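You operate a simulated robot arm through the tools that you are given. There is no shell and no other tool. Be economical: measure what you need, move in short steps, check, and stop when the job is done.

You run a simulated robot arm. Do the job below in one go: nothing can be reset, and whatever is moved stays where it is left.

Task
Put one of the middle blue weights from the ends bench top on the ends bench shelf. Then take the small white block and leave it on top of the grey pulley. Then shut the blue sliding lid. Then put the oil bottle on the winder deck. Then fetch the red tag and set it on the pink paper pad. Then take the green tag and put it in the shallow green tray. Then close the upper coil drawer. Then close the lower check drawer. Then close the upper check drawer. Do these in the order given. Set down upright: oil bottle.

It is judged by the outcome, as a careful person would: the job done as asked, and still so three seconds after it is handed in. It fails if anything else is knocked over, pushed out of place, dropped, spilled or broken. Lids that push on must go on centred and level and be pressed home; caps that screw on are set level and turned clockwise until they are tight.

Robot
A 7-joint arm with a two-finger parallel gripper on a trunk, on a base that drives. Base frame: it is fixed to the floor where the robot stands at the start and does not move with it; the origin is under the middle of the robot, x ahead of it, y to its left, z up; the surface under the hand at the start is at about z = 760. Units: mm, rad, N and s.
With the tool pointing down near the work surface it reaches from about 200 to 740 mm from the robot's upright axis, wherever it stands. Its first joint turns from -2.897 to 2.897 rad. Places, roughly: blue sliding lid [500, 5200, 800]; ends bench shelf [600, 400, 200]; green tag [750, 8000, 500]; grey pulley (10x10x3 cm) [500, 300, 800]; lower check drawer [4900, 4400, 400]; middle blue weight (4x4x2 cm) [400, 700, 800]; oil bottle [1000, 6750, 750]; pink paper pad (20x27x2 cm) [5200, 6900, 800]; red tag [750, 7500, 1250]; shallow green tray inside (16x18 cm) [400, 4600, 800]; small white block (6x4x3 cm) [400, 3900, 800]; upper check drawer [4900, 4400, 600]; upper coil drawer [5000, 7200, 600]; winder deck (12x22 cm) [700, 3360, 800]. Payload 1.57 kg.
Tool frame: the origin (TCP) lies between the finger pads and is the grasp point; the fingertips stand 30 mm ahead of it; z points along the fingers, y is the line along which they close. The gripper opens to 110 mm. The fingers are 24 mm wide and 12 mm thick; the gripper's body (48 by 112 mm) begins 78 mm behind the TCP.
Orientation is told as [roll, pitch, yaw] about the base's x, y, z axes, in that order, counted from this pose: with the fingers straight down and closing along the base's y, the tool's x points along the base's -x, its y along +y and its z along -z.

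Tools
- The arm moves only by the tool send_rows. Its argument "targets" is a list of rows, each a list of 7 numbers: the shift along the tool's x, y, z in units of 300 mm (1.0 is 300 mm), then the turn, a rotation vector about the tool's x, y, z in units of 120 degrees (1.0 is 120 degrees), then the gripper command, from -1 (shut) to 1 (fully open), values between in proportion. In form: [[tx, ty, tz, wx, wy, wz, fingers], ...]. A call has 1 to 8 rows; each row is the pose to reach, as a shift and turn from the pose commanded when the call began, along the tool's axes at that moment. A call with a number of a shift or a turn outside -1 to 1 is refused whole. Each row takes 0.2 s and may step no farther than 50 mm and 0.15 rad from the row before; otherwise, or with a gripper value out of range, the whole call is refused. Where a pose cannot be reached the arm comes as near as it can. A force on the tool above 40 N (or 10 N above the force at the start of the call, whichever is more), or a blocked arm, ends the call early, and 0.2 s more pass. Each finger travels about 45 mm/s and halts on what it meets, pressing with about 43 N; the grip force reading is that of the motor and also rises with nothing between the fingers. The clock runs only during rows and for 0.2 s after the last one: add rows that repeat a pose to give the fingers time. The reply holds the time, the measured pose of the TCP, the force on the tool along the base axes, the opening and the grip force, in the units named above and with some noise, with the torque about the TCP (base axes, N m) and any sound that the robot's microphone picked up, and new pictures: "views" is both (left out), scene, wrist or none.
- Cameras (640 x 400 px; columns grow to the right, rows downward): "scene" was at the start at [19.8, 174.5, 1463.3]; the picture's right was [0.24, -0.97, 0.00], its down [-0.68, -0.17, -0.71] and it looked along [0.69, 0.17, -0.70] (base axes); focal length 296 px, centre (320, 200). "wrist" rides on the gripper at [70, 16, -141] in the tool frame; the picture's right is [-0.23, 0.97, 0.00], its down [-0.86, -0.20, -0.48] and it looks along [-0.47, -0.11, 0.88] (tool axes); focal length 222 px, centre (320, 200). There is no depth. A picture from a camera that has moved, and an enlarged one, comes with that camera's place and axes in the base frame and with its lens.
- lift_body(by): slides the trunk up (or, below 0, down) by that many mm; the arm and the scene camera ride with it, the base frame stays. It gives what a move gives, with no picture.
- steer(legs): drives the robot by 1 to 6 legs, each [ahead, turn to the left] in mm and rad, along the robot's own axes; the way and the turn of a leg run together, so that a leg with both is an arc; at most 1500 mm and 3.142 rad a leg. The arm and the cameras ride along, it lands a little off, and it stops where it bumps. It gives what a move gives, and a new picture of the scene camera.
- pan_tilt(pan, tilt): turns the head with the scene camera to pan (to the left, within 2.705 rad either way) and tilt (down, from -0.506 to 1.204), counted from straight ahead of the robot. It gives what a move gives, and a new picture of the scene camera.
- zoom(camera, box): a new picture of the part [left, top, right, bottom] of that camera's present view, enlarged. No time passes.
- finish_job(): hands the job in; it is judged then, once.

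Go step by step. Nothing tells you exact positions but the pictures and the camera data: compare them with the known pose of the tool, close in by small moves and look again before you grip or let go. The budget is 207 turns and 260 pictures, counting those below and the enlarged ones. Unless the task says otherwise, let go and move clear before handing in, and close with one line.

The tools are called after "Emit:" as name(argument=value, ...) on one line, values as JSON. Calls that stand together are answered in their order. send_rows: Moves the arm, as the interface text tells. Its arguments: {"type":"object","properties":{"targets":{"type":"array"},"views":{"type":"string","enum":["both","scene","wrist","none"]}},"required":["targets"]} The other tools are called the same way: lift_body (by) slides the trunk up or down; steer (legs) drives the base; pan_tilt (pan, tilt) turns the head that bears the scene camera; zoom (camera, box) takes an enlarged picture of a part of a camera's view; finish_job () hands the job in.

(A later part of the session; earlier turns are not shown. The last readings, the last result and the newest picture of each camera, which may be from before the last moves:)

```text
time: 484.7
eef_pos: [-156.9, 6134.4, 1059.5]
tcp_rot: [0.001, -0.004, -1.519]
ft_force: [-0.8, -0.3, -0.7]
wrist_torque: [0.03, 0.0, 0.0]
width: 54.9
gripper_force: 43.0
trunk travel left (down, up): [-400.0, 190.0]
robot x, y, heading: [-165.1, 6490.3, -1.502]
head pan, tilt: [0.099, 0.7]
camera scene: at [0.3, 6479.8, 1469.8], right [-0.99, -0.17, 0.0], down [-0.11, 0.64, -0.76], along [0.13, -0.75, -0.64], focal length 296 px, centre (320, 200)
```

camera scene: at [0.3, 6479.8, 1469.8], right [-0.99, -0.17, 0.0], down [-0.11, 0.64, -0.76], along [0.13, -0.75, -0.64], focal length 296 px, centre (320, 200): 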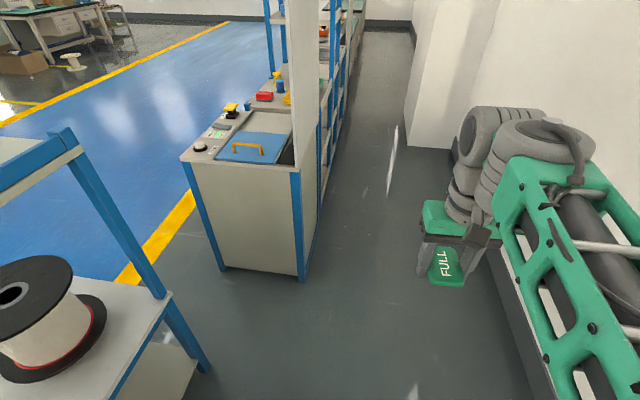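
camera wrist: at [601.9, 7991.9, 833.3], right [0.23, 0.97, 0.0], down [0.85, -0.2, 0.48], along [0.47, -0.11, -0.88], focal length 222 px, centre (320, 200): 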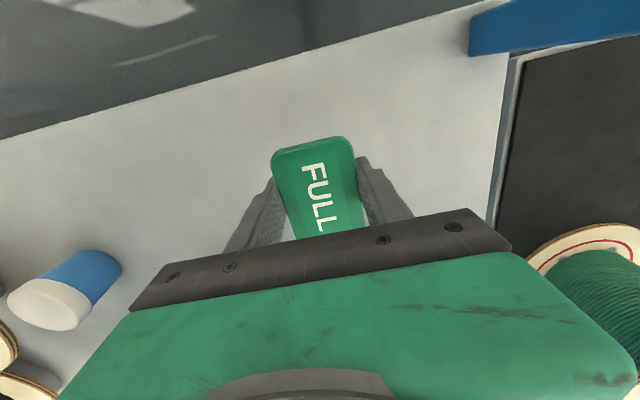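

Emit:
steer(legs=[[0, -0.069], [1500, 0], [430, 0], [0, 1.56]])

```text
time: 498.8
eef_pos: [183.5, 4532.5, 1059.6]
tcp_rot: [0.001, -0.005, -0.001]
ft_force: [0.1, -0.7, -0.7]
wrist_torque: [-0.03, 0.02, 0.0]
width: 54.7
gripper_force: 42.9
trunk travel left (down, up): [-400.0, 190.0]
robot x, y, heading: [-169.1, 4544.5, 0.015]
head pan, tilt: [0.099, 0.7]
camera scene: at [-150.4, 4707.4, 1469.8], right [0.11, -0.99, 0.0], down [-0.64, -0.07, -0.76], along [0.76, 0.09, -0.64], focal length 296 px, centre (320, 200)
```

scene: 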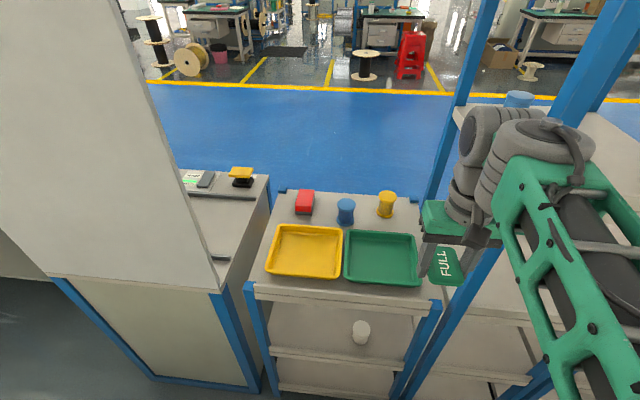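

The green tray is at about (402, 4598), with a rack post near y≈4490. I'll shift left first, then extend over the tray.

Emit:
send_rows(targets=[[0, 0.11, 0.05, 0, 0, 0, -1], [0, 0.22, 0.1, 0, 0, 0, -1], [-0.14, 0.225, 0.17, 0, 0, 0, -1], [-0.28, 0.225, 0.24, 0, 0, 0, -1], [-0.42, 0.225, 0.31, 0, 0, 0, -1], [-0.56, 0.225, 0.38, 0, 0, 0, -1], [-0.7, 0.225, 0.45, 0, 0, 0, -1], [-0.73, 0.225, 0.53, 0, 0, 0, -1]])

```text
time: 500.6
eef_pos: [406.6, 4601.7, 899.6]
tcp_rot: [0.001, -0.006, -0.001]
ft_force: [0.7, 0.3, -0.4]
wrist_torque: [-0.02, 0.04, 0.06]
width: 54.8
gripper_force: 43.2
trunk travel left (down, up): [-400.0, 190.0]
robot x, y, heading: [-174.7, 4548.2, 0.013]
head pan, tilt: [0.099, 0.7]
camera scene: at [-150.1, 4707.4, 1469.8], right [0.11, -0.99, 0.0], down [-0.64, -0.07, -0.76], along [0.76, 0.09, -0.64], focal length 296 px, centre (320, 200)
camera wrist: at [335.7, 4618.2, 1041.3], right [0.23, 0.97, 0.0], down [0.85, -0.2, 0.48], along [0.47, -0.11, -0.88], focal length 222 px, centre (320, 200)
```

scene: 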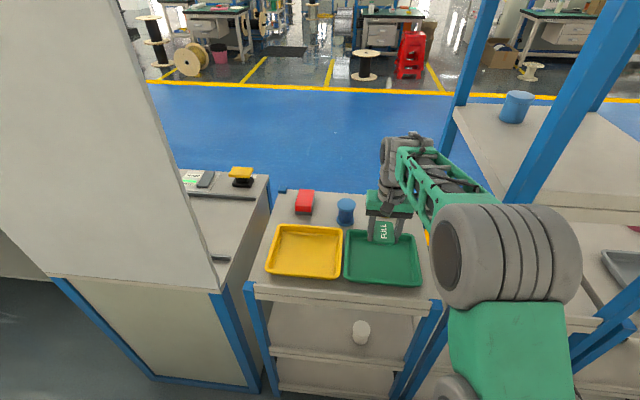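
wrist: 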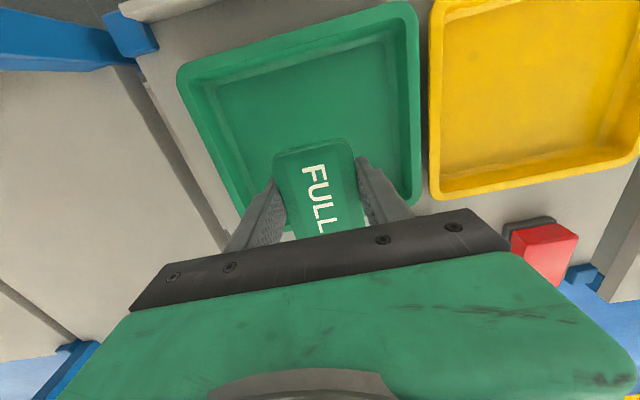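

The tray's centre is ≈(393, 4601). A small shift, then lower to contact.

Emit:
send_rows(targets=[[0.043, 0, 0.08, 0, 0, 0, -1], [0.043, 0, 0.135, 0, 0, 0, -1], [0.043, 0, 0.148, 0, 0, 0, -1], [0.043, 0, 0.161, 0, 0, 0, -1], [0.043, 0, 0.172, 0, 0, 0, -1], [0.043, 0, 0.183, 0, 0, 0, -1], [0.043, 0, 0.194, 0, 0, 0, -1]], views="wrist")

```text
time: 502.2
eef_pos: [392.1, 4600.3, 843.4]
tcp_rot: [0.003, -0.004, -0.001]
ft_force: [0.9, -0.7, -0.3]
wrist_torque: [0.03, 0.02, 0.01]
width: 54.8
gripper_force: 43.4
trunk travel left (down, up): [-400.0, 190.0]
robot x, y, heading: [-173.7, 4543.4, 0.014]
head pan, tilt: [0.099, 0.7]
camera wrist: at [321.4, 4617.4, 983.8], right [0.23, 0.97, 0.0], down [0.85, -0.2, 0.48], along [0.47, -0.11, -0.88], focal length 222 px, centre (320, 200)
```

wrist: 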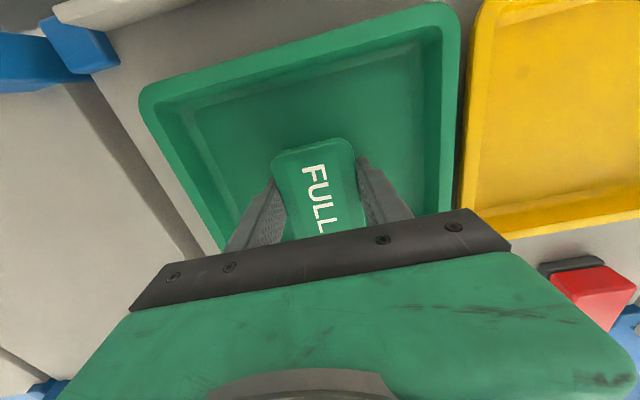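

Emit:
send_rows(targets=[[0, 0, 0.01, 0, 0, 0, -1], [0, 0, 0.02, 0, 0, 0, -1], [0, 0, 0.029, 0, 0, 0, -1], [0, 0, 0.037, 0, 0, 0, -1], [0, 0, 0.045, 0, 0, 0, -1]], views="none")

```text
time: 503.2
eef_pos: [395.6, 4601.1, 839.0]
tcp_rot: [0.002, -0.021, 0.002]
ft_force: [0.0, -0.3, 11.7]
wrist_torque: [-0.03, 0.11, 0.01]
width: 55.1
gripper_force: 42.6
trunk travel left (down, up): [-400.0, 190.0]
robot x, y, heading: [-177.2, 4542.2, 0.014]
head pan, tilt: [0.099, 0.7]
stopped in row 5: the force on the tool passed its limit at 43 N (the readings are from after the stop); the commanded pose is now the measured one
```

Contact with the tray floor. Releasing and rising.

Emit:
send_rows(targets=[[0, 0, 0, 0, 0, 0, 0.2], [0, 0, 0, 0, 0, 0, 0.5], [0, 0, 0, 0, 0, 0, 0.5], [0, 0, -0.05, 0, 0.008, 0, 0.5], [0, 0, -0.2, 0, 0.008, 0, 0.5], [0, 0, -0.35, 0, 0.008, 0, 0.5], [0, 0, -0.45, 0, 0.008, 0, 0.5]], views="both")

```text
time: 504.8
eef_pos: [391.9, 4597.4, 972.5]
tcp_rot: [0.001, 0.002, 0.0]
ft_force: [-0.8, -0.4, -0.6]
wrist_torque: [0.01, 0.0, 0.02]
width: 82.5
gripper_force: 0.0
trunk travel left (down, up): [-400.0, 190.0]
robot x, y, heading: [-176.2, 4541.1, 0.013]
head pan, tilt: [0.099, 0.7]
camera scene: at [-150.5, 4707.3, 1469.8], right [0.11, -0.99, 0.0], down [-0.64, -0.07, -0.76], along [0.76, 0.09, -0.64], focal length 296 px, centre (320, 200)
camera wrist: at [323.4, 4614.7, 1113.5], right [0.23, 0.97, 0.0], down [0.86, -0.2, 0.48], along [0.46, -0.11, -0.88], focal length 222 px, centre (320, 200)
```

scene: 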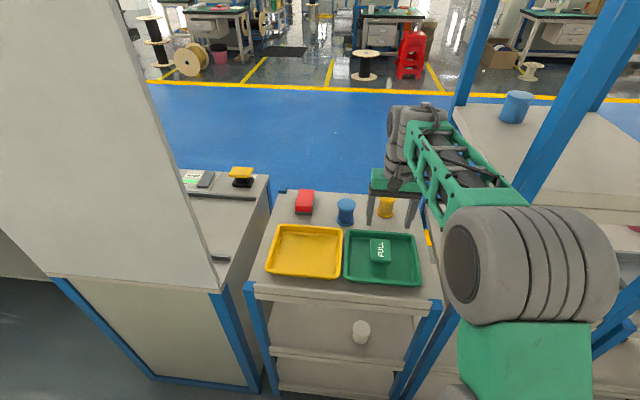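
wrist: 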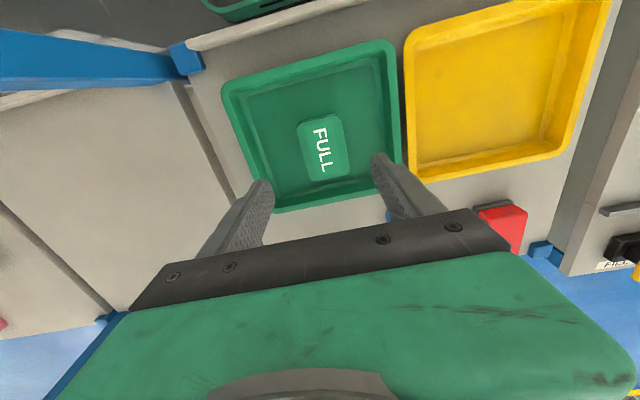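

The green tag is in the tray. I'll retract and drive around to the coil desk to close its drawer.

Emit:
send_rows(targets=[[0.1, 0, -0.05, 0, 0, 0, 0.2], [0.24, 0, -0.1, 0, 0, 0, 0.2], [0.38, 0, -0.12, 0, 0, 0, 0.2], [0.52, 0, -0.12, 0, 0, 0, 0.2], [0.66, -0.03, -0.12, 0, 0, 0, 0], [0.72, -0.1, -0.12, 0, 0, 0, -0.5], [0.72, -0.18, -0.12, 0, 0, 0, -1]], views="none")

Emit:
steer(legs=[[0, 1.59], [1500, 0]])

```text
time: 506.4
eef_pos: [176.5, 4546.9, 1008.2]
tcp_rot: [0.001, 0.002, 0.001]
ft_force: [-0.2, 0.9, -1.0]
wrist_torque: [0.02, 0.0, -0.01]
width: 4.8
gripper_force: 0.3
trunk travel left (down, up): [-400.0, 190.0]
robot x, y, heading: [-174.4, 4546.6, 0.013]
head pan, tilt: [0.099, 0.7]
```

```text
time: 517.9
eef_pos: [-276.0, 6413.5, 1009.7]
tcp_rot: [0.001, 0.002, 1.607]
ft_force: [0.2, 0.0, 0.2]
wrist_torque: [-0.01, 0.0, 0.01]
width: 0.1
gripper_force: 21.4
trunk travel left (down, up): [-400.0, 190.0]
robot x, y, heading: [-263.3, 6063.6, 1.619]
head pan, tilt: [0.099, 0.7]
camera scene: at [-424.5, 6079.7, 1469.8], right [0.99, 0.15, 0.0], down [0.1, -0.64, -0.76], along [-0.11, 0.76, -0.64], focal length 296 px, centre (320, 200)
```

scene: 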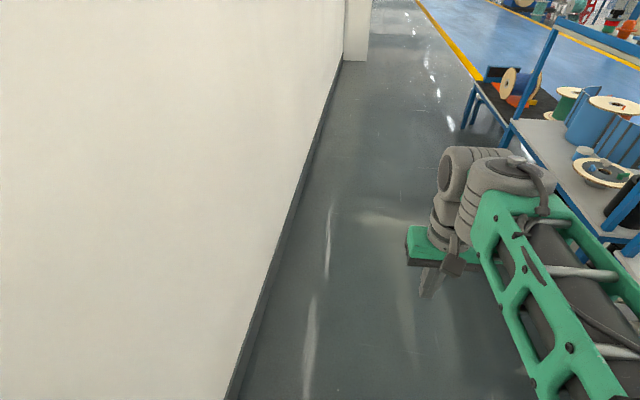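

Emit:
steer(legs=[[0, -0.05], [1500, 0], [1500, 0], [1110, 0], [0, -1.57], [1500, 0]])

```text
time: 548.9
eef_pos: [1569.5, 10327.3, 1008.6]
tcp_rot: [0.0, 0.001, 0.052]
ft_force: [0.1, 0.2, 0.0]
wrist_torque: [0.02, -0.01, 0.02]
width: 0.2
gripper_force: 21.5
trunk travel left (down, up): [-400.0, 190.0]
robot x, y, heading: [1222.3, 10308.8, 0.062]
head pan, tilt: [0.099, 0.7]
camera scene: at [1233.2, 10471.1, 1469.8], right [0.16, -0.99, 0.0], down [-0.64, -0.11, -0.76], along [0.75, 0.13, -0.64], focal length 296 px, centre (320, 200)
```

scene: 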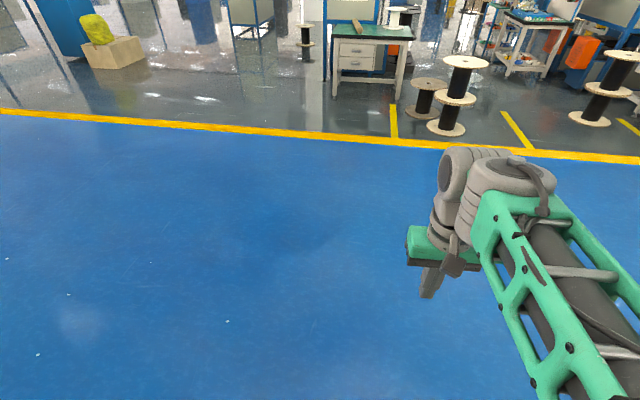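

Emit:
steer(legs=[[0, -0.985], [1500, 0], [1500, 0], [1500, 0], [100, 0], [0, 0.95]])

Emit:
pan_tilt(pan=0.4, tilt=0.6)

```text
time: 575.8
eef_pos: [4315.6, 6660.4, 1009.8]
tcp_rot: [0.001, 0.003, 0.003]
ft_force: [-0.1, -0.2, 0.5]
wrist_torque: [-0.02, 0.01, 0.0]
width: 0.0
gripper_force: 21.6
trunk travel left (down, up): [-400.0, 190.0]
robot x, y, heading: [3964.0, 6656.4, 0.018]
head pan, tilt: [0.099, 0.7]
camera scene: at [3986.9, 6819.2, 1469.8], right [0.12, -0.99, 0.0], down [-0.64, -0.08, -0.76], along [0.76, 0.09, -0.64], focal length 296 px, centre (320, 200)
```

scene: 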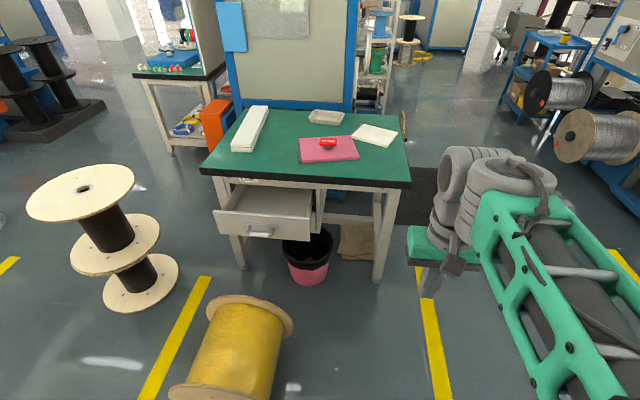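

```text
time: 576.6
eef_pos: [4315.8, 6660.5, 1008.7]
tcp_rot: [0.001, 0.002, 0.003]
ft_force: [-0.8, 0.5, 0.6]
wrist_torque: [0.01, 0.0, -0.03]
width: 0.1
gripper_force: 21.6
trunk travel left (down, up): [-400.0, 190.0]
robot x, y, heading: [3965.6, 6654.9, 0.019]
head pan, tilt: [0.4, 0.6]
camera scene: at [3983.3, 6845.0, 1478.4], right [0.41, -0.91, 0.0], down [-0.52, -0.23, -0.82], along [0.75, 0.33, -0.57], focal length 296 px, centre (320, 200)
```

scene: 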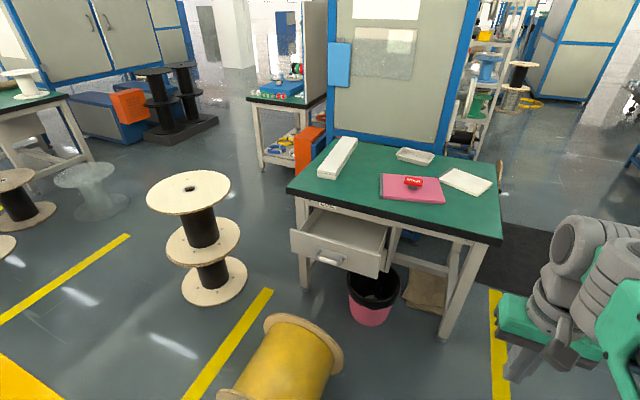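

The drawer face is near x≈4825 (y 6955–7340, z 523–660). I'll use a tilted, closed hand to push it from beside the spool, so first I'll extend and tilt, then lower.

Emit:
send_rows(targets=[[-0.12, 0, -0.03, 0, -0.055, 0, -1], [-0.24, 0, -0.06, 0, -0.11, 0, -1], [-0.36, 0, -0.08, 0, -0.166, 0, -1], [-0.48, 0, -0.1, 0, -0.222, 0, -1], [-0.6, 0, -0.1, 0, -0.278, 0, -1], [-0.7, 0, -0.1, 0, -0.333, 0, -1], [-0.7, 0, -0.1, 0, -0.333, 0, -1]], views="none")

Emit:
lift_body(by=-370)

Emit:
send_rows(targets=[[0.04, 0.15, -0.033, 0, 0, 0, -1], [0.08, 0.3, -0.066, 0, 0, 0, -1], [0.12, 0.45, -0.1, 0, 0, 0, -1], [0.16, 0.59, -0.133, 0, 0, 0, -1], [0.2, 0.73, -0.166, 0, 0, 0, -1], [0.25, 0.86, -0.2, 0, 0, 0, -1], [0.3, 0.95, -0.25, 0, 0, 0, -1], [0.36, 1.0, -0.3, 0, 0, 0, -1]], views="scene")

```text
time: 578.2
eef_pos: [4526.4, 6660.4, 1039.1]
tcp_rot: [0.002, -0.697, 0.001]
ft_force: [0.0, -0.1, -0.4]
wrist_torque: [0.01, 0.01, -0.01]
width: 0.0
gripper_force: 21.1
trunk travel left (down, up): [-400.0, 190.0]
robot x, y, heading: [3966.4, 6656.8, 0.02]
head pan, tilt: [0.4, 0.6]
```

```text
time: 581.8
eef_pos: [4525.6, 6660.3, 669.1]
tcp_rot: [0.003, -0.696, 0.002]
ft_force: [0.2, -1.1, 0.1]
wrist_torque: [-0.02, 0.0, -0.03]
width: 0.0
gripper_force: 21.5
trunk travel left (down, up): [-30.0, 560.0]
robot x, y, heading: [3966.0, 6654.1, 0.013]
head pan, tilt: [0.4, 0.6]
```

```text
time: 583.6
eef_pos: [4382.5, 6958.8, 669.6]
tcp_rot: [0.004, -0.695, 0.002]
ft_force: [-0.2, -0.1, -0.2]
wrist_torque: [0.05, 0.05, 0.02]
width: 0.2
gripper_force: 21.3
trunk travel left (down, up): [-30.0, 560.0]
robot x, y, heading: [3966.6, 6656.5, 0.023]
head pan, tilt: [0.4, 0.6]
camera scene: at [3983.4, 6845.0, 1108.4], right [0.41, -0.91, 0.0], down [-0.52, -0.23, -0.83], along [0.75, 0.34, -0.56], focal length 296 px, centre (320, 200)
```

scene: 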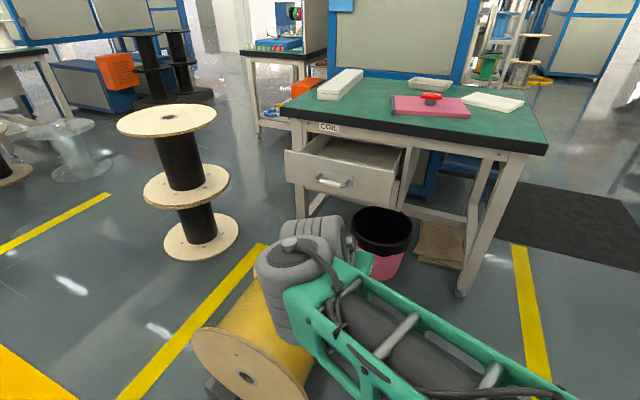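

The hand is over the spool and clear of it. I'll shift to y≈7050, lower a bit, then drive closer.

Emit:
send_rows(targets=[[0.05, 0.1, -0.003, 0, 0, 0, -1], [0.1, 0.2, -0.005, 0, 0, 0, -1], [0.167, 0.303, -0.008, 0, 0, 0, -1], [0.167, 0.303, -0.008, 0, 0, 0, -1]], views="none")

Emit:
steer(legs=[[390, 0]])

Emit:
zoom(camera="wrist", box=[0, 0, 640, 400])

```text
time: 584.6
eef_pos: [4343.4, 7050.7, 640.1]
tcp_rot: [0.003, -0.694, 0.001]
ft_force: [0.3, 0.9, -0.5]
wrist_torque: [-0.03, 0.0, 0.01]
width: 0.0
gripper_force: 21.2
trunk travel left (down, up): [-30.0, 560.0]
robot x, y, heading: [3965.0, 6658.5, 0.02]
head pan, tilt: [0.4, 0.6]
```

```text
time: 587.1
eef_pos: [4734.7, 7056.6, 640.1]
tcp_rot: [0.002, -0.695, -0.002]
ft_force: [-0.7, 0.2, -0.2]
wrist_torque: [0.0, -0.05, -0.02]
width: 0.0
gripper_force: 21.2
trunk travel left (down, up): [-30.0, 560.0]
robot x, y, heading: [4359.3, 6663.4, 0.014]
head pan, tilt: [0.4, 0.6]
camera scene: at [4374.0, 6851.6, 1108.4], right [0.4, -0.92, 0.0], down [-0.52, -0.23, -0.83], along [0.76, 0.33, -0.56], focal length 296 px, centre (320, 200)
```

scene: 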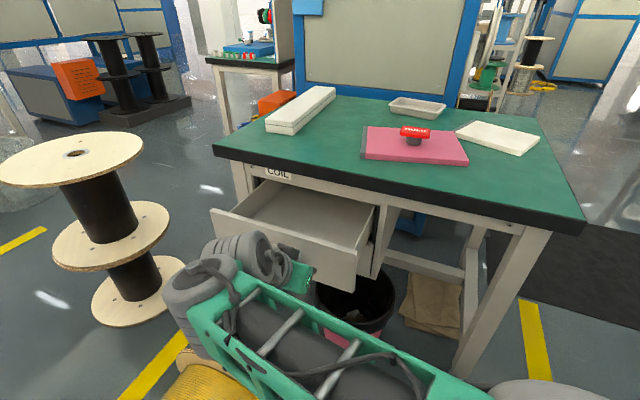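

```text
1.00 times, centred on (320, 200) of wrist (not enlarged: the box is as wide or as high as the picture)
camera zoom: at [4590.8, 7073.0, 703.5], right [0.17, 0.97, 0.15], down [0.35, -0.2, 0.91], along [0.92, -0.11, -0.38], focal length 222 px, centre (320, 200)
```

zoom: 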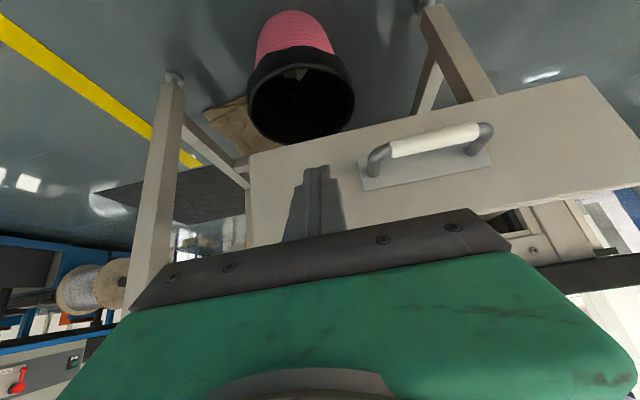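

The fingers face the drawer front beside its handle. Pushing in +x.

Emit:
send_rows(targets=[[-0.077, 0, 0.0636, 0, 0, 0, -1], [-0.141, 0, 0.1166, 0, 0, 0, -1], [-0.193, 0, 0.159, 0, 0, 0, -1], [-0.244, 0, 0.2014, 0, 0, 0, -1], [-0.296, 0, 0.244, 0, 0, 0, -1], [-0.347, 0, 0.286, 0, 0, 0, -1], [-0.398, 0, 0.329, 0, 0, 0, -1], [-0.45, 0, 0.371, 0, 0, 0, -1]])

```text
time: 588.9
eef_pos: [4910.9, 7054.7, 641.5]
tcp_rot: [-0.001, -0.698, -0.003]
ft_force: [-0.8, 0.0, 0.5]
wrist_torque: [-0.02, 0.02, -0.02]
width: 0.1
gripper_force: 21.3
trunk travel left (down, up): [-30.0, 560.0]
robot x, y, heading: [4354.1, 6660.0, 0.018]
head pan, tilt: [0.4, 0.6]
camera scene: at [4373.9, 6851.6, 1108.4], right [0.4, -0.92, 0.0], down [-0.52, -0.23, -0.83], along [0.76, 0.33, -0.56], focal length 296 px, centre (320, 200)
camera wrist: at [4766.0, 7071.3, 706.2], right [0.17, 0.97, 0.15], down [0.35, -0.2, 0.92], along [0.92, -0.11, -0.38], focal length 222 px, centre (320, 200)
```

scene: 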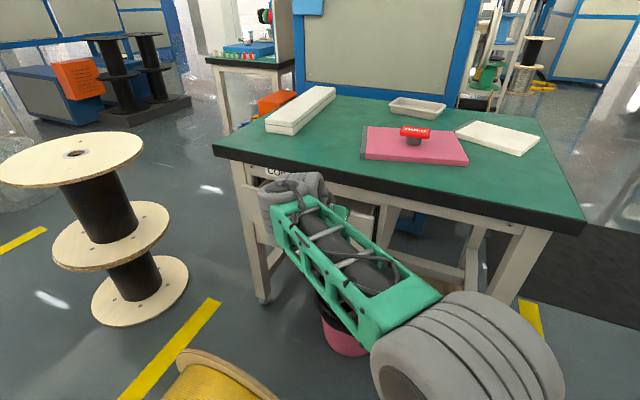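
wrist: 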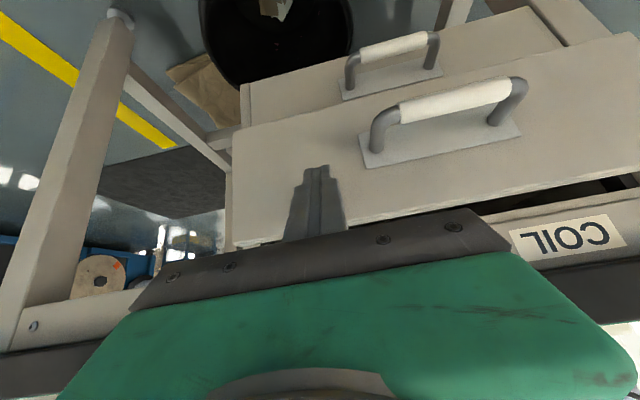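

The drawer is moving in; the lower one is visible and closed. I'll keep pushing.

Emit:
send_rows(targets=[[-0.051, 0, 0.0424, 0, 0, 0, -1], [-0.103, 0, 0.085, 0, 0, 0, -1], [-0.154, 0, 0.127, 0, 0, 0, -1], [-0.2, 0, 0.165, 0, 0, 0, -1], [-0.23, 0, 0.19, 0, 0, 0, -1]])

```text
time: 589.8
eef_pos: [4973.1, 7057.5, 640.6]
tcp_rot: [0.002, -0.686, -0.001]
ft_force: [-12.6, -2.5, 5.0]
wrist_torque: [-0.01, 0.05, -0.06]
width: 0.4
gripper_force: 20.8
trunk travel left (down, up): [-30.0, 560.0]
robot x, y, heading: [4357.4, 6661.5, 0.016]
head pan, tilt: [0.4, 0.6]
stopped in row 4: the force on the tool passed its limit at 61 N (the readings are from after the stop); the commanded pose is now the measured one
camera scene: at [4372.1, 6851.3, 1108.6], right [0.4, -0.91, 0.0], down [-0.52, -0.23, -0.83], along [0.76, 0.33, -0.56], focal length 296 px, centre (320, 200)
camera wrist: at [4829.8, 7074.2, 706.8], right [0.18, 0.97, 0.14], down [0.36, -0.2, 0.91], along [0.92, -0.11, -0.39], focal length 222 px, centre (320, 200)
```

scene: 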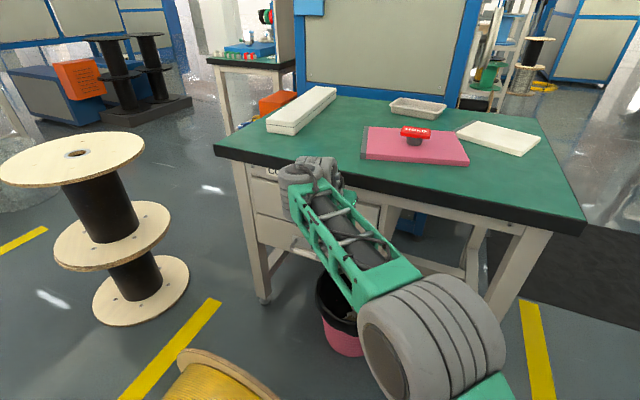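
wrist: 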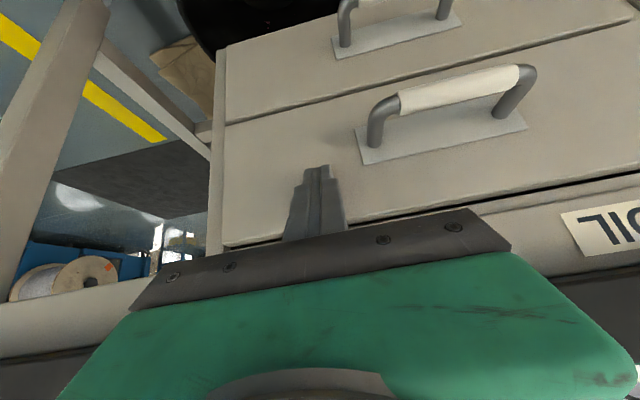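

The upper coil drawer is flush and met its stop. Backing off to verify.

Emit:
send_rows(targets=[[0.05, 0, -0.042, 0, 0, 0, -1], [0.15, 0, -0.127, 0, 0, 0, -1], [0.26, 0, -0.22, 0, 0, 0, -1], [0.38, 0, -0.318, 0, 0, 0, -1]], views="wrist")

Emit:
steer(legs=[[-380, 0]])

```text
time: 590.8
eef_pos: [4827.5, 7055.4, 642.1]
tcp_rot: [-0.003, -0.683, -0.001]
ft_force: [0.1, 0.6, -0.2]
wrist_torque: [0.0, -0.02, -0.03]
width: 0.0
gripper_force: 21.0
trunk travel left (down, up): [-30.0, 560.0]
robot x, y, heading: [4355.9, 6662.9, 0.023]
head pan, tilt: [0.4, 0.6]
camera wrist: at [4683.8, 7073.6, 706.7], right [0.18, 0.97, 0.14], down [0.36, -0.2, 0.91], along [0.92, -0.11, -0.39], focal length 222 px, centre (320, 200)
```

wrist: 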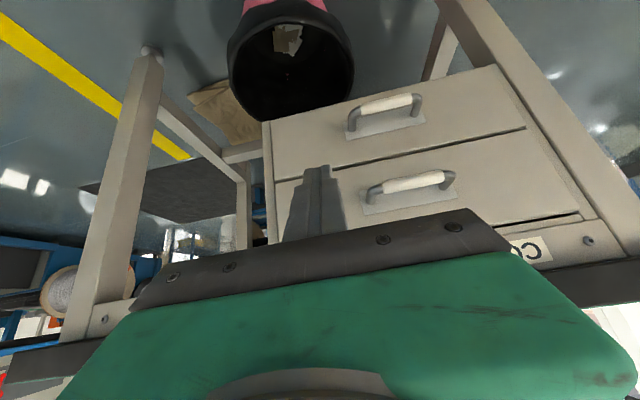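

```text
time: 593.2
eef_pos: [4444.2, 7049.2, 641.8]
tcp_rot: [0.0, -0.685, 0.0]
ft_force: [0.4, -0.1, -0.1]
wrist_torque: [0.02, -0.01, 0.02]
width: 0.0
gripper_force: 21.5
trunk travel left (down, up): [-30.0, 560.0]
robot x, y, heading: [3973.4, 6656.2, 0.02]
head pan, tilt: [0.4, 0.6]
camera scene: at [3990.2, 6845.2, 1108.4], right [0.41, -0.91, 0.0], down [-0.52, -0.23, -0.83], along [0.75, 0.33, -0.56], focal length 296 px, centre (320, 200)
```

scene: 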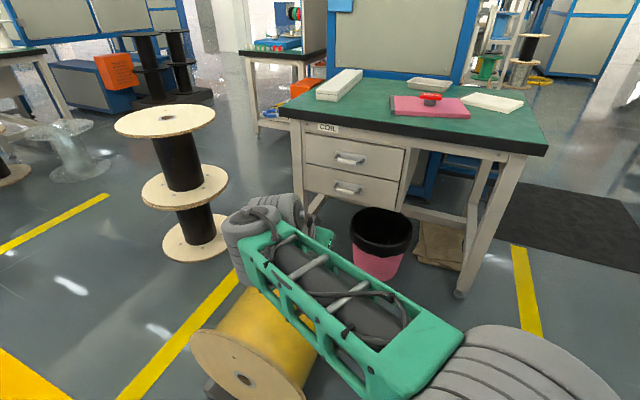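

The coil drawer is closed. I'll back away, recentre the arm and go to the check desk near (4900, 4400).

Emit:
steer(legs=[[-500, 0]])

Emit:
send_rows(targets=[[0, -0.15, 0, 0, 0, 0, -1], [0, -0.3, 0, 0, 0, 0, -1], [0, -0.45, 0, 0, 0, 0, -1], [0, -0.6, 0, 0, 0, 0, -1], [0, -0.75, 0, 0, 0, 0, -1], [0, -0.9, 0, 0, 0, 0, -1], [0, -1.0, 0, 0, 0, 0, -1]], views="none")

Emit:
steer(legs=[[0, -1.53], [1500, 0], [600, 0], [0, 1.55]])

Emit:
pan_tilt(pan=0.1, tilt=0.4)

```text
time: 596.2
eef_pos: [3941.0, 7042.1, 641.5]
tcp_rot: [0.0, -0.684, 0.001]
ft_force: [0.0, -0.4, -0.1]
wrist_torque: [-0.02, -0.01, 0.01]
width: 0.0
gripper_force: 21.8
trunk travel left (down, up): [-30.0, 560.0]
robot x, y, heading: [3468.4, 6644.6, 0.021]
head pan, tilt: [0.4, 0.6]
camera scene: at [3486.9, 6835.8, 1108.4], right [0.41, -0.91, 0.0], down [-0.52, -0.23, -0.83], along [0.75, 0.34, -0.56], focal length 296 px, centre (320, 200)
```

scene: 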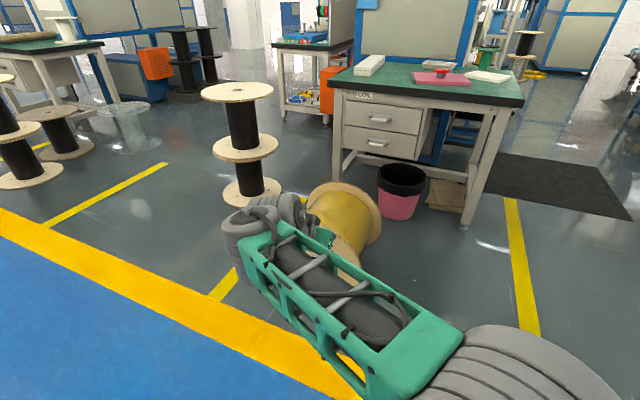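

```text
time: 597.8
eef_pos: [3940.1, 6740.7, 641.5]
tcp_rot: [0.0, -0.684, 0.002]
ft_force: [0.4, -0.7, 0.0]
wrist_torque: [0.01, 0.01, 0.0]
width: 0.1
gripper_force: 21.6
trunk travel left (down, up): [-30.0, 560.0]
robot x, y, heading: [3468.5, 6643.4, 0.016]
head pan, tilt: [0.4, 0.6]
```

```text
time: 615.7
eef_pos: [4065.6, 4647.1, 642.3]
tcp_rot: [0.0, -0.683, 0.009]
ft_force: [0.7, -0.5, 0.4]
wrist_torque: [-0.02, 0.02, 0.02]
width: 0.0
gripper_force: 21.7
trunk travel left (down, up): [-30.0, 560.0]
robot x, y, heading: [3592.9, 4544.6, 0.024]
head pan, tilt: [0.4, 0.6]
camera scene: at [3610.3, 4737.9, 1108.4], right [0.41, -0.91, 0.0], down [-0.51, -0.23, -0.83], along [0.75, 0.34, -0.56], focal length 296 px, centre (320, 200)
```

scene: 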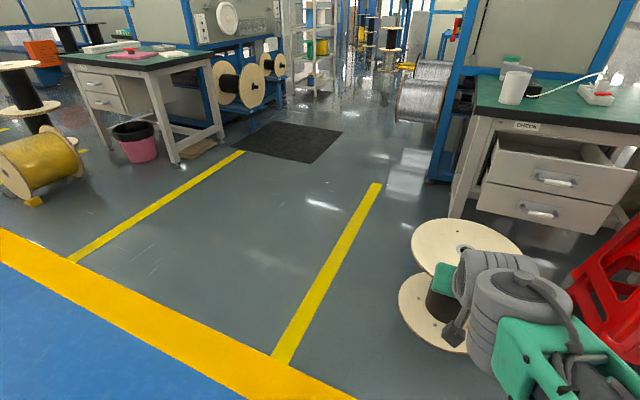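

```text
time: 616.5
eef_pos: [4063.4, 4646.8, 641.2]
tcp_rot: [0.0, -0.684, 0.011]
ft_force: [0.6, 0.9, -0.5]
wrist_torque: [-0.01, 0.0, -0.01]
width: 0.0
gripper_force: 21.3
trunk travel left (down, up): [-30.0, 560.0]
robot x, y, heading: [3590.5, 4551.1, 0.025]
head pan, tilt: [0.099, 0.4]
camera scene: at [3621.7, 4713.0, 1126.6], right [0.13, -0.99, 0.0], down [-0.39, -0.05, -0.92], along [0.91, 0.12, -0.39], focal length 296 px, centre (320, 200)
```

scene: 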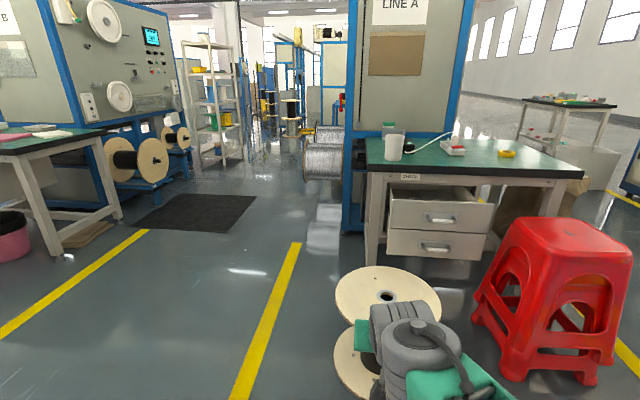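

Both check drawers stand open, with a wooden spool on the left and a red stool on the right in front. I'll line up at y≈4350 and look closer.

Emit:
steer(legs=[[0, -0.44], [480, 0], [0, 0.415]])

Emit:
pan_tilt(pan=-0.05, tilt=0.6)

```text
time: 621.9
eef_pos: [4506.4, 4440.8, 641.5]
tcp_rot: [0.0, -0.683, -0.019]
ft_force: [0.2, 0.1, 0.5]
wrist_torque: [0.0, -0.02, 0.02]
width: 0.0
gripper_force: 21.2
trunk travel left (down, up): [-30.0, 560.0]
robot x, y, heading: [4036.1, 4351.0, 0.002]
head pan, tilt: [0.099, 0.4]
camera scene: at [4066.6, 4518.9, 1126.7], right [0.1, -0.99, 0.0], down [-0.39, -0.04, -0.92], along [0.92, 0.09, -0.39], focal length 296 px, centre (320, 200)
```

scene: 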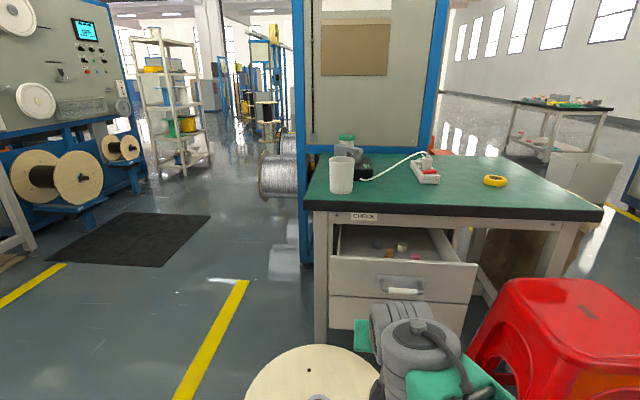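

```text
time: 622.6
eef_pos: [4506.3, 4441.5, 642.2]
tcp_rot: [-0.002, -0.684, -0.017]
ft_force: [0.1, -0.7, -1.2]
wrist_torque: [-0.02, 0.01, 0.02]
width: 0.0
gripper_force: 21.1
trunk travel left (down, up): [-30.0, 560.0]
robot x, y, heading: [4032.2, 4358.2, -0.006]
head pan, tilt: [-0.051, 0.6]
camera scene: at [4062.8, 4505.2, 1108.5], right [-0.05, -1.0, 0.0], down [-0.56, 0.03, -0.83], along [0.82, -0.04, -0.56], focal length 296 px, centre (320, 200)
```

scene: 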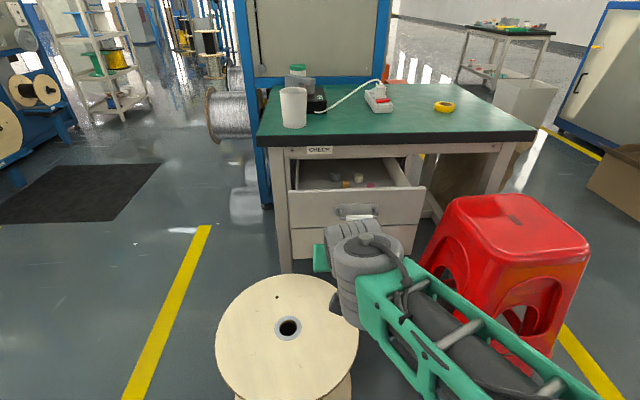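

The upper face is near x≈4749 and the lower ≈4772. I'll approach the lower one with a near-horizontal tool right of its handle, in the lane between spool and stool.

Emit:
steer(legs=[[-80, 0]])

Emit:
send_rows(targets=[[0, -0.13, 0, 0, -0.05, 0, -1], [0, -0.26, 0, 0, -0.1, 0, -1], [0, -0.39, 0, 0, -0.15, 0, -1], [0, -0.52, 0, 0, -0.2, 0, -1], [0, -0.65, 0, 0, -0.25, 0, -1], [0, -0.65, 0, 0, -0.25, 0, -1]])

```text
time: 623.7
eef_pos: [4428.1, 4440.2, 642.5]
tcp_rot: [0.0, -0.684, -0.016]
ft_force: [0.5, -0.1, 0.1]
wrist_torque: [-0.01, -0.03, 0.0]
width: 0.0
gripper_force: 21.0
trunk travel left (down, up): [-30.0, 560.0]
robot x, y, heading: [3958.2, 4355.1, 0.004]
head pan, tilt: [-0.051, 0.6]
camera scene: at [3983.0, 4505.2, 1108.4], right [-0.05, -1.0, 0.0], down [-0.56, 0.03, -0.83], along [0.82, -0.04, -0.56], focal length 296 px, centre (320, 200)
```

scene: 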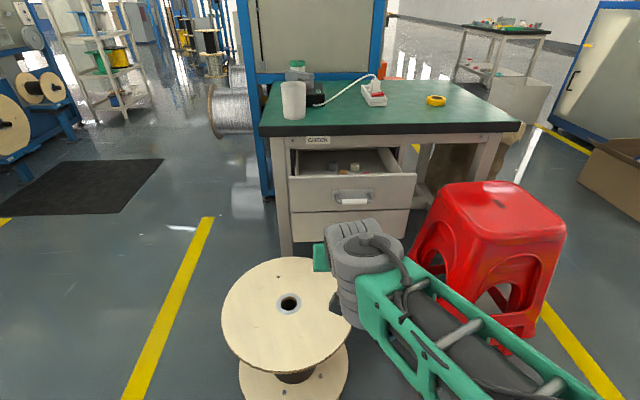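

```text
time: 625.1
eef_pos: [4422.0, 4244.0, 642.0]
tcp_rot: [-0.005, -1.211, -0.015]
ft_force: [0.0, -0.5, -0.1]
wrist_torque: [-0.02, 0.04, -0.03]
width: 0.0
gripper_force: 21.1
trunk travel left (down, up): [-30.0, 560.0]
robot x, y, heading: [3951.0, 4357.1, -0.002]
head pan, tilt: [-0.051, 0.6]
camera scene: at [3983.1, 4505.1, 1108.6], right [-0.05, -1.0, 0.0], down [-0.56, 0.03, -0.83], along [0.82, -0.04, -0.56], focal length 296 px, centre (320, 200)
camera wrist: at [4265.3, 4264.2, 627.3], right [0.1, 0.97, 0.21], down [-0.15, -0.2, 0.97], along [0.98, -0.13, 0.13], focal length 222 px, centre (320, 200)
```

scene: 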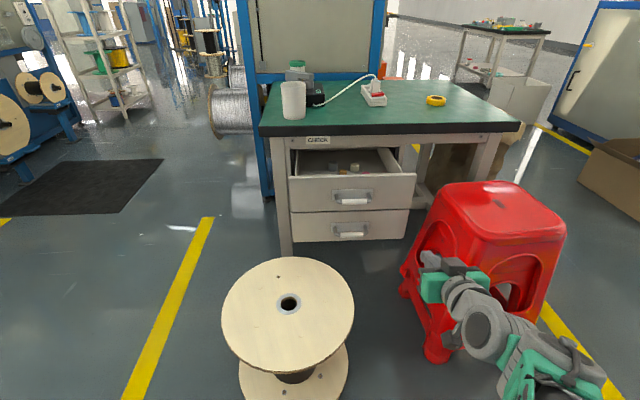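
wrist: 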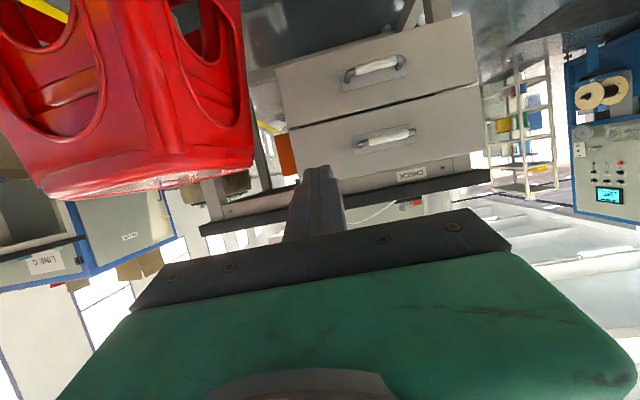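

Now I see both faces clearly: the lower one spans z≈388–522. I'll lower the hand to z≈462 and check.

Emit:
send_rows(targets=[[0.14, 0, 0.053, 0, 0, 0, -1], [0.281, 0, 0.106, 0, 0, 0, -1], [0.421, 0, 0.158, 0, 0, 0, -1], [0.562, 0, 0.211, 0, 0, 0, -1], [0.562, 0, 0.211, 0, 0, 0, -1]])

```text
time: 626.3
eef_pos: [4421.4, 4244.4, 463.0]
tcp_rot: [0.0, -1.208, -0.019]
ft_force: [-0.6, -0.9, -0.1]
wrist_torque: [0.0, -0.05, 0.0]
width: 0.1
gripper_force: 21.1
trunk travel left (down, up): [-30.0, 560.0]
robot x, y, heading: [3957.1, 4352.8, 0.002]
head pan, tilt: [-0.051, 0.6]
camera scene: at [3983.0, 4505.1, 1108.4], right [-0.05, -1.0, 0.0], down [-0.56, 0.03, -0.83], along [0.82, -0.04, -0.56], focal length 296 px, centre (320, 200)
camera wrist: at [4264.4, 4265.0, 447.5], right [0.1, 0.97, 0.21], down [-0.15, -0.2, 0.97], along [0.98, -0.13, 0.12], focal length 222 px, centre (320, 200)
```

scene: 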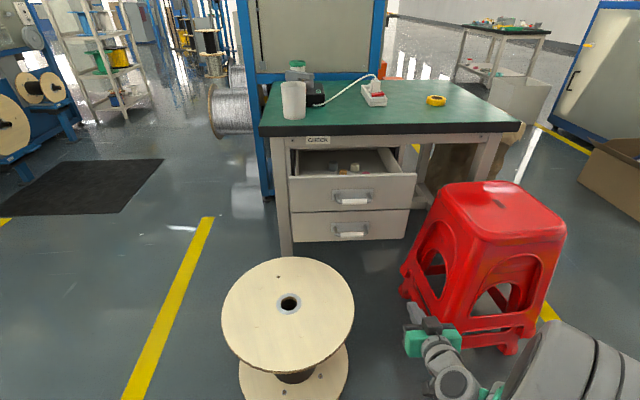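
wrist: 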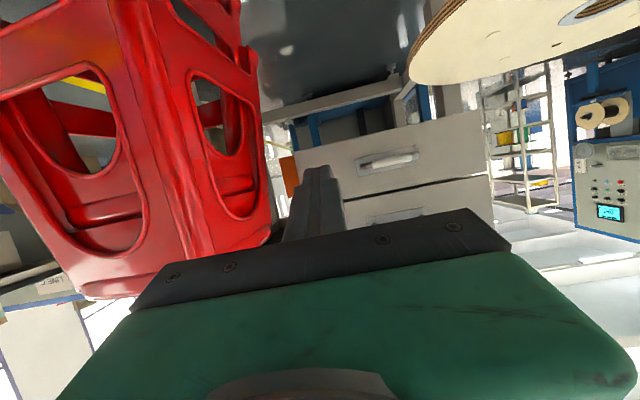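

The lane is clear on both sides. Moving the hand forward toward the lower face.

Emit:
send_rows(targets=[[-0.054, 0, 0.144, 0, 0, 0, -1], [-0.109, 0, 0.289, 0, 0, 0, -1], [-0.163, 0, 0.433, 0, 0, 0, -1], [-0.217, 0.005, 0.578, 0, 0, 0, -1], [-0.272, 0.01, 0.722, 0, 0, 0, -1], [-0.326, 0.015, 0.867, 0, 0, 0, -1]])

```text
time: 627.7
eef_pos: [4701.6, 4245.6, 462.4]
tcp_rot: [0.002, -1.208, -0.019]
ft_force: [0.3, -0.4, 0.2]
wrist_torque: [0.01, 0.03, 0.02]
width: 0.0
gripper_force: 20.7
trunk travel left (down, up): [-30.0, 560.0]
robot x, y, heading: [3954.6, 4352.1, -0.003]
head pan, tilt: [-0.051, 0.6]
camera scene: at [3982.9, 4505.1, 1108.4], right [-0.05, -1.0, 0.0], down [-0.56, 0.03, -0.83], along [0.82, -0.04, -0.56], focal length 296 px, centre (320, 200)
camera wrist: at [4544.9, 4265.7, 447.7], right [0.1, 0.97, 0.21], down [-0.15, -0.2, 0.97], along [0.98, -0.13, 0.12], focal length 222 px, centre (320, 200)
```

scene: 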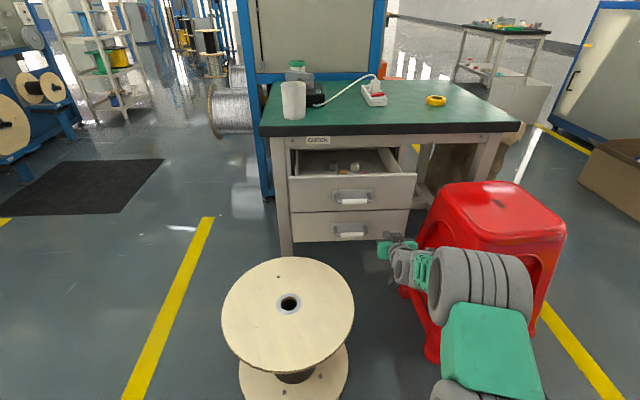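
wrist: 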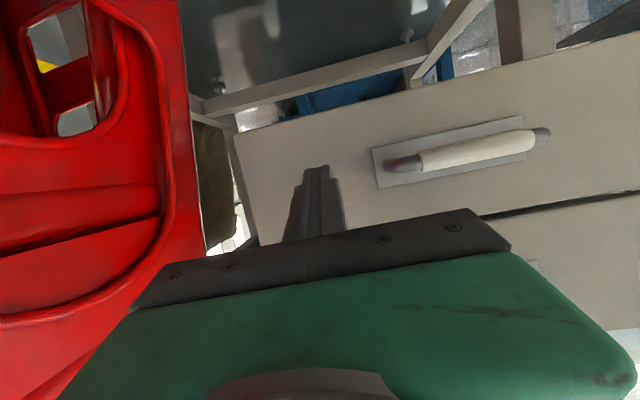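

In front of the lower face, beside its handle. Pushing in.

Emit:
send_rows(targets=[[-0.035, 0, 0.0936, 0, 0, 0, -1], [-0.059, 0.001, 0.156, 0, 0, 0, -1], [-0.082, 0.002, 0.218, 0, 0, 0, -1], [-0.106, 0.003, 0.281, 0, 0, 0, -1], [-0.129, 0.004, 0.343, 0, 0, 0, -1], [-0.153, 0.005, 0.406, 0, 0, 0, -1], [-0.176, 0.006, 0.468, 0, 0, 0, -1]])

```text
time: 629.3
eef_pos: [4850.0, 4244.0, 460.9]
tcp_rot: [0.0, -1.209, -0.018]
ft_force: [0.2, -0.1, 0.9]
wrist_torque: [-0.01, 0.02, 0.0]
width: 0.0
gripper_force: 21.6
trunk travel left (down, up): [-30.0, 560.0]
robot x, y, heading: [3952.7, 4357.7, 0.001]
head pan, tilt: [-0.051, 0.6]
camera scene: at [3983.0, 4505.1, 1108.4], right [-0.05, -1.0, 0.0], down [-0.56, 0.03, -0.83], along [0.82, -0.04, -0.56], focal length 296 px, centre (320, 200)
camera wrist: at [4693.9, 4263.4, 446.1], right [0.1, 0.97, 0.21], down [-0.15, -0.2, 0.97], along [0.98, -0.13, 0.12], focal length 222 px, centre (320, 200)
```

scene: 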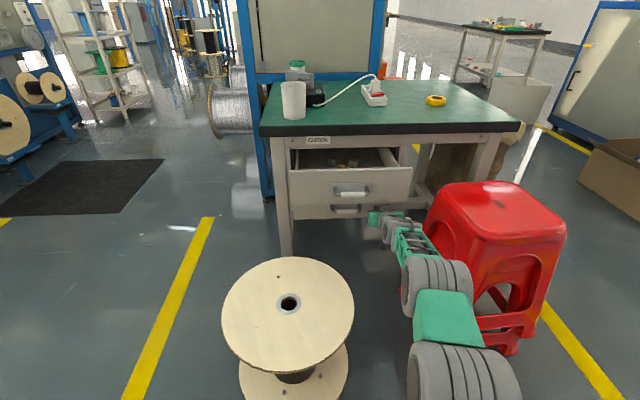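
wrist: 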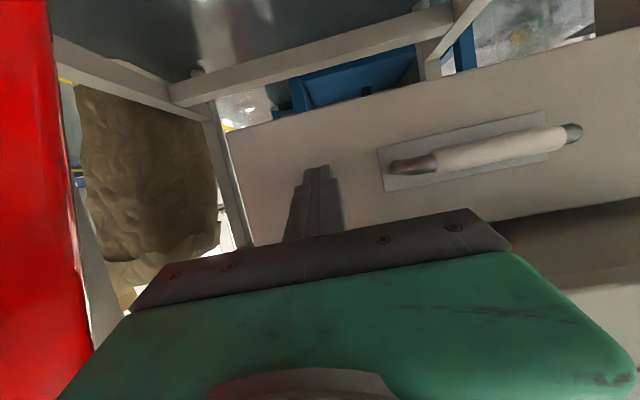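

The lower drawer is almost in, but the rising hand body nears the upper drawer's underside. I'll drop 40 mm and finish the push lower on the face.

Emit:
send_rows(targets=[[0.0176, 0, -0.0468, 0, 0, 0, -1], [0.1426, 0, 0.0, 0, 0, 0, -1], [0.119, 0, 0.0624, 0, 0, 0, -1], [0.1015, 0, 0.109, 0, 0, 0, -1], [0.09, 0, 0.14, 0, 0, 0, -1], [0.078, 0, 0.172, 0, 0, 0, -1], [0.066, 0, 0.203, 0, 0, 0, -1]])

```text
time: 630.9
eef_pos: [4900.0, 4244.1, 420.6]
tcp_rot: [-0.001, -1.208, -0.02]
ft_force: [0.8, -0.6, 0.2]
wrist_torque: [0.01, 0.05, -0.02]
width: 0.0
gripper_force: 21.3
trunk travel left (down, up): [-30.0, 560.0]
robot x, y, heading: [3953.1, 4358.8, 0.001]
head pan, tilt: [-0.051, 0.6]
camera scene: at [3983.0, 4505.1, 1108.4], right [-0.05, -1.0, 0.0], down [-0.56, 0.03, -0.83], along [0.82, -0.04, -0.56], focal length 296 px, centre (320, 200)
camera wrist: at [4742.9, 4263.4, 405.7], right [0.1, 0.97, 0.21], down [-0.15, -0.2, 0.97], along [0.98, -0.13, 0.12], focal length 222 px, centre (320, 200)
```

scene: 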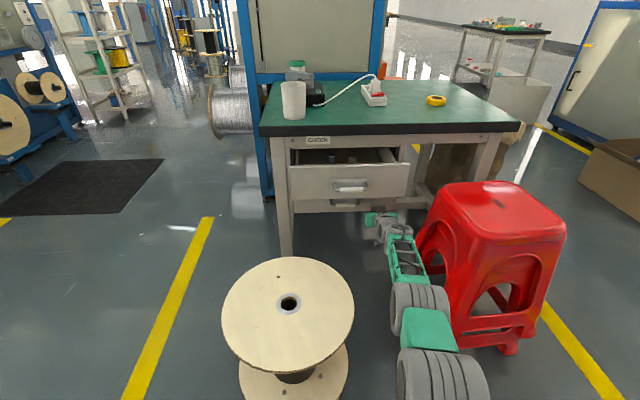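
wrist: 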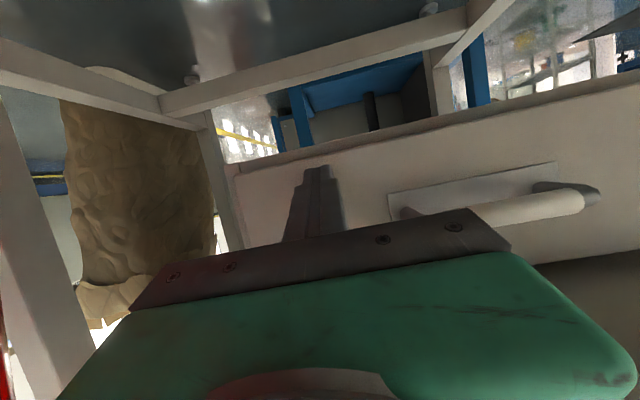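

The lower drawer isn't at its stop yet and my reach is nearly used up. I'll draw back, drive 90 mm closer and push again, lower down.

Emit:
send_rows(targets=[[0.05, 0, -0.13, 0, 0, 0, -1], [0.1, 0, -0.26, 0, 0, 0, -1], [0.15, 0, -0.4, 0, 0, 0, -1]], views="none")

Emit:
steer(legs=[[90, 0]])

Emit:
zoom(camera="wrist", box=[0, 0, 640, 400])

```text
time: 631.7
eef_pos: [4772.1, 4244.9, 420.7]
tcp_rot: [0.0, -1.205, -0.017]
ft_force: [0.5, 0.7, -0.3]
wrist_torque: [0.03, -0.04, 0.01]
width: 0.0
gripper_force: 21.4
trunk travel left (down, up): [-30.0, 560.0]
robot x, y, heading: [3953.5, 4355.5, 0.002]
head pan, tilt: [-0.051, 0.6]
```

```text
time: 632.8
eef_pos: [4861.8, 4244.9, 420.0]
tcp_rot: [0.001, -1.206, -0.016]
ft_force: [-0.1, -0.5, 0.0]
wrist_torque: [-0.01, -0.01, -0.03]
width: 0.2
gripper_force: 21.4
trunk travel left (down, up): [-30.0, 560.0]
robot x, y, heading: [4040.4, 4354.9, -0.003]
head pan, tilt: [-0.051, 0.6]
camera scene: at [4072.2, 4505.1, 1108.4], right [-0.05, -1.0, 0.0], down [-0.56, 0.03, -0.83], along [0.82, -0.04, -0.56], focal length 296 px, centre (320, 200)
```

scene: 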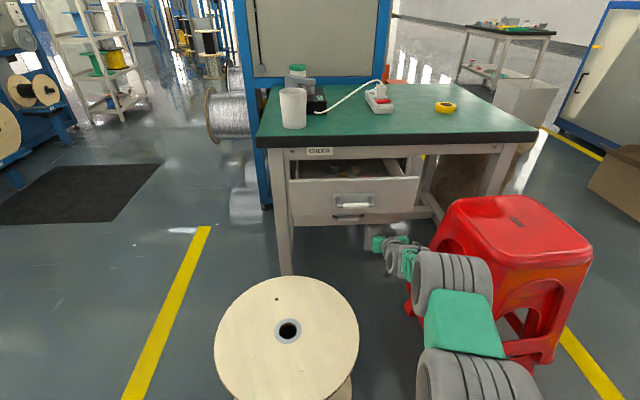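

```text
1.00 times, centred on (320, 200) of wrist (not enlarged: the box is as wide or as high as the picture)
camera zoom: at [4705.0, 4264.9, 405.4], right [0.1, 0.97, 0.21], down [-0.15, -0.2, 0.97], along [0.98, -0.13, 0.12], focal length 222 px, centre (320, 200)
```

zoom: 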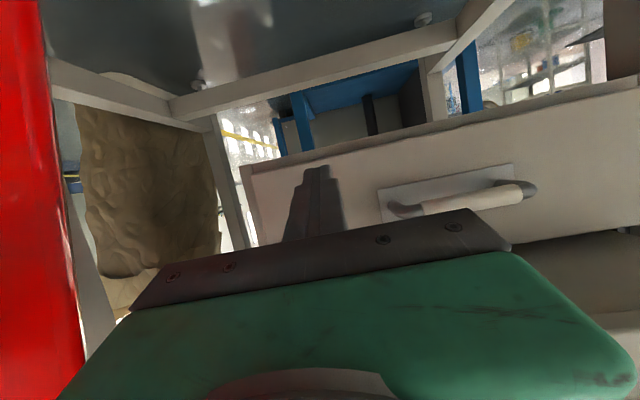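

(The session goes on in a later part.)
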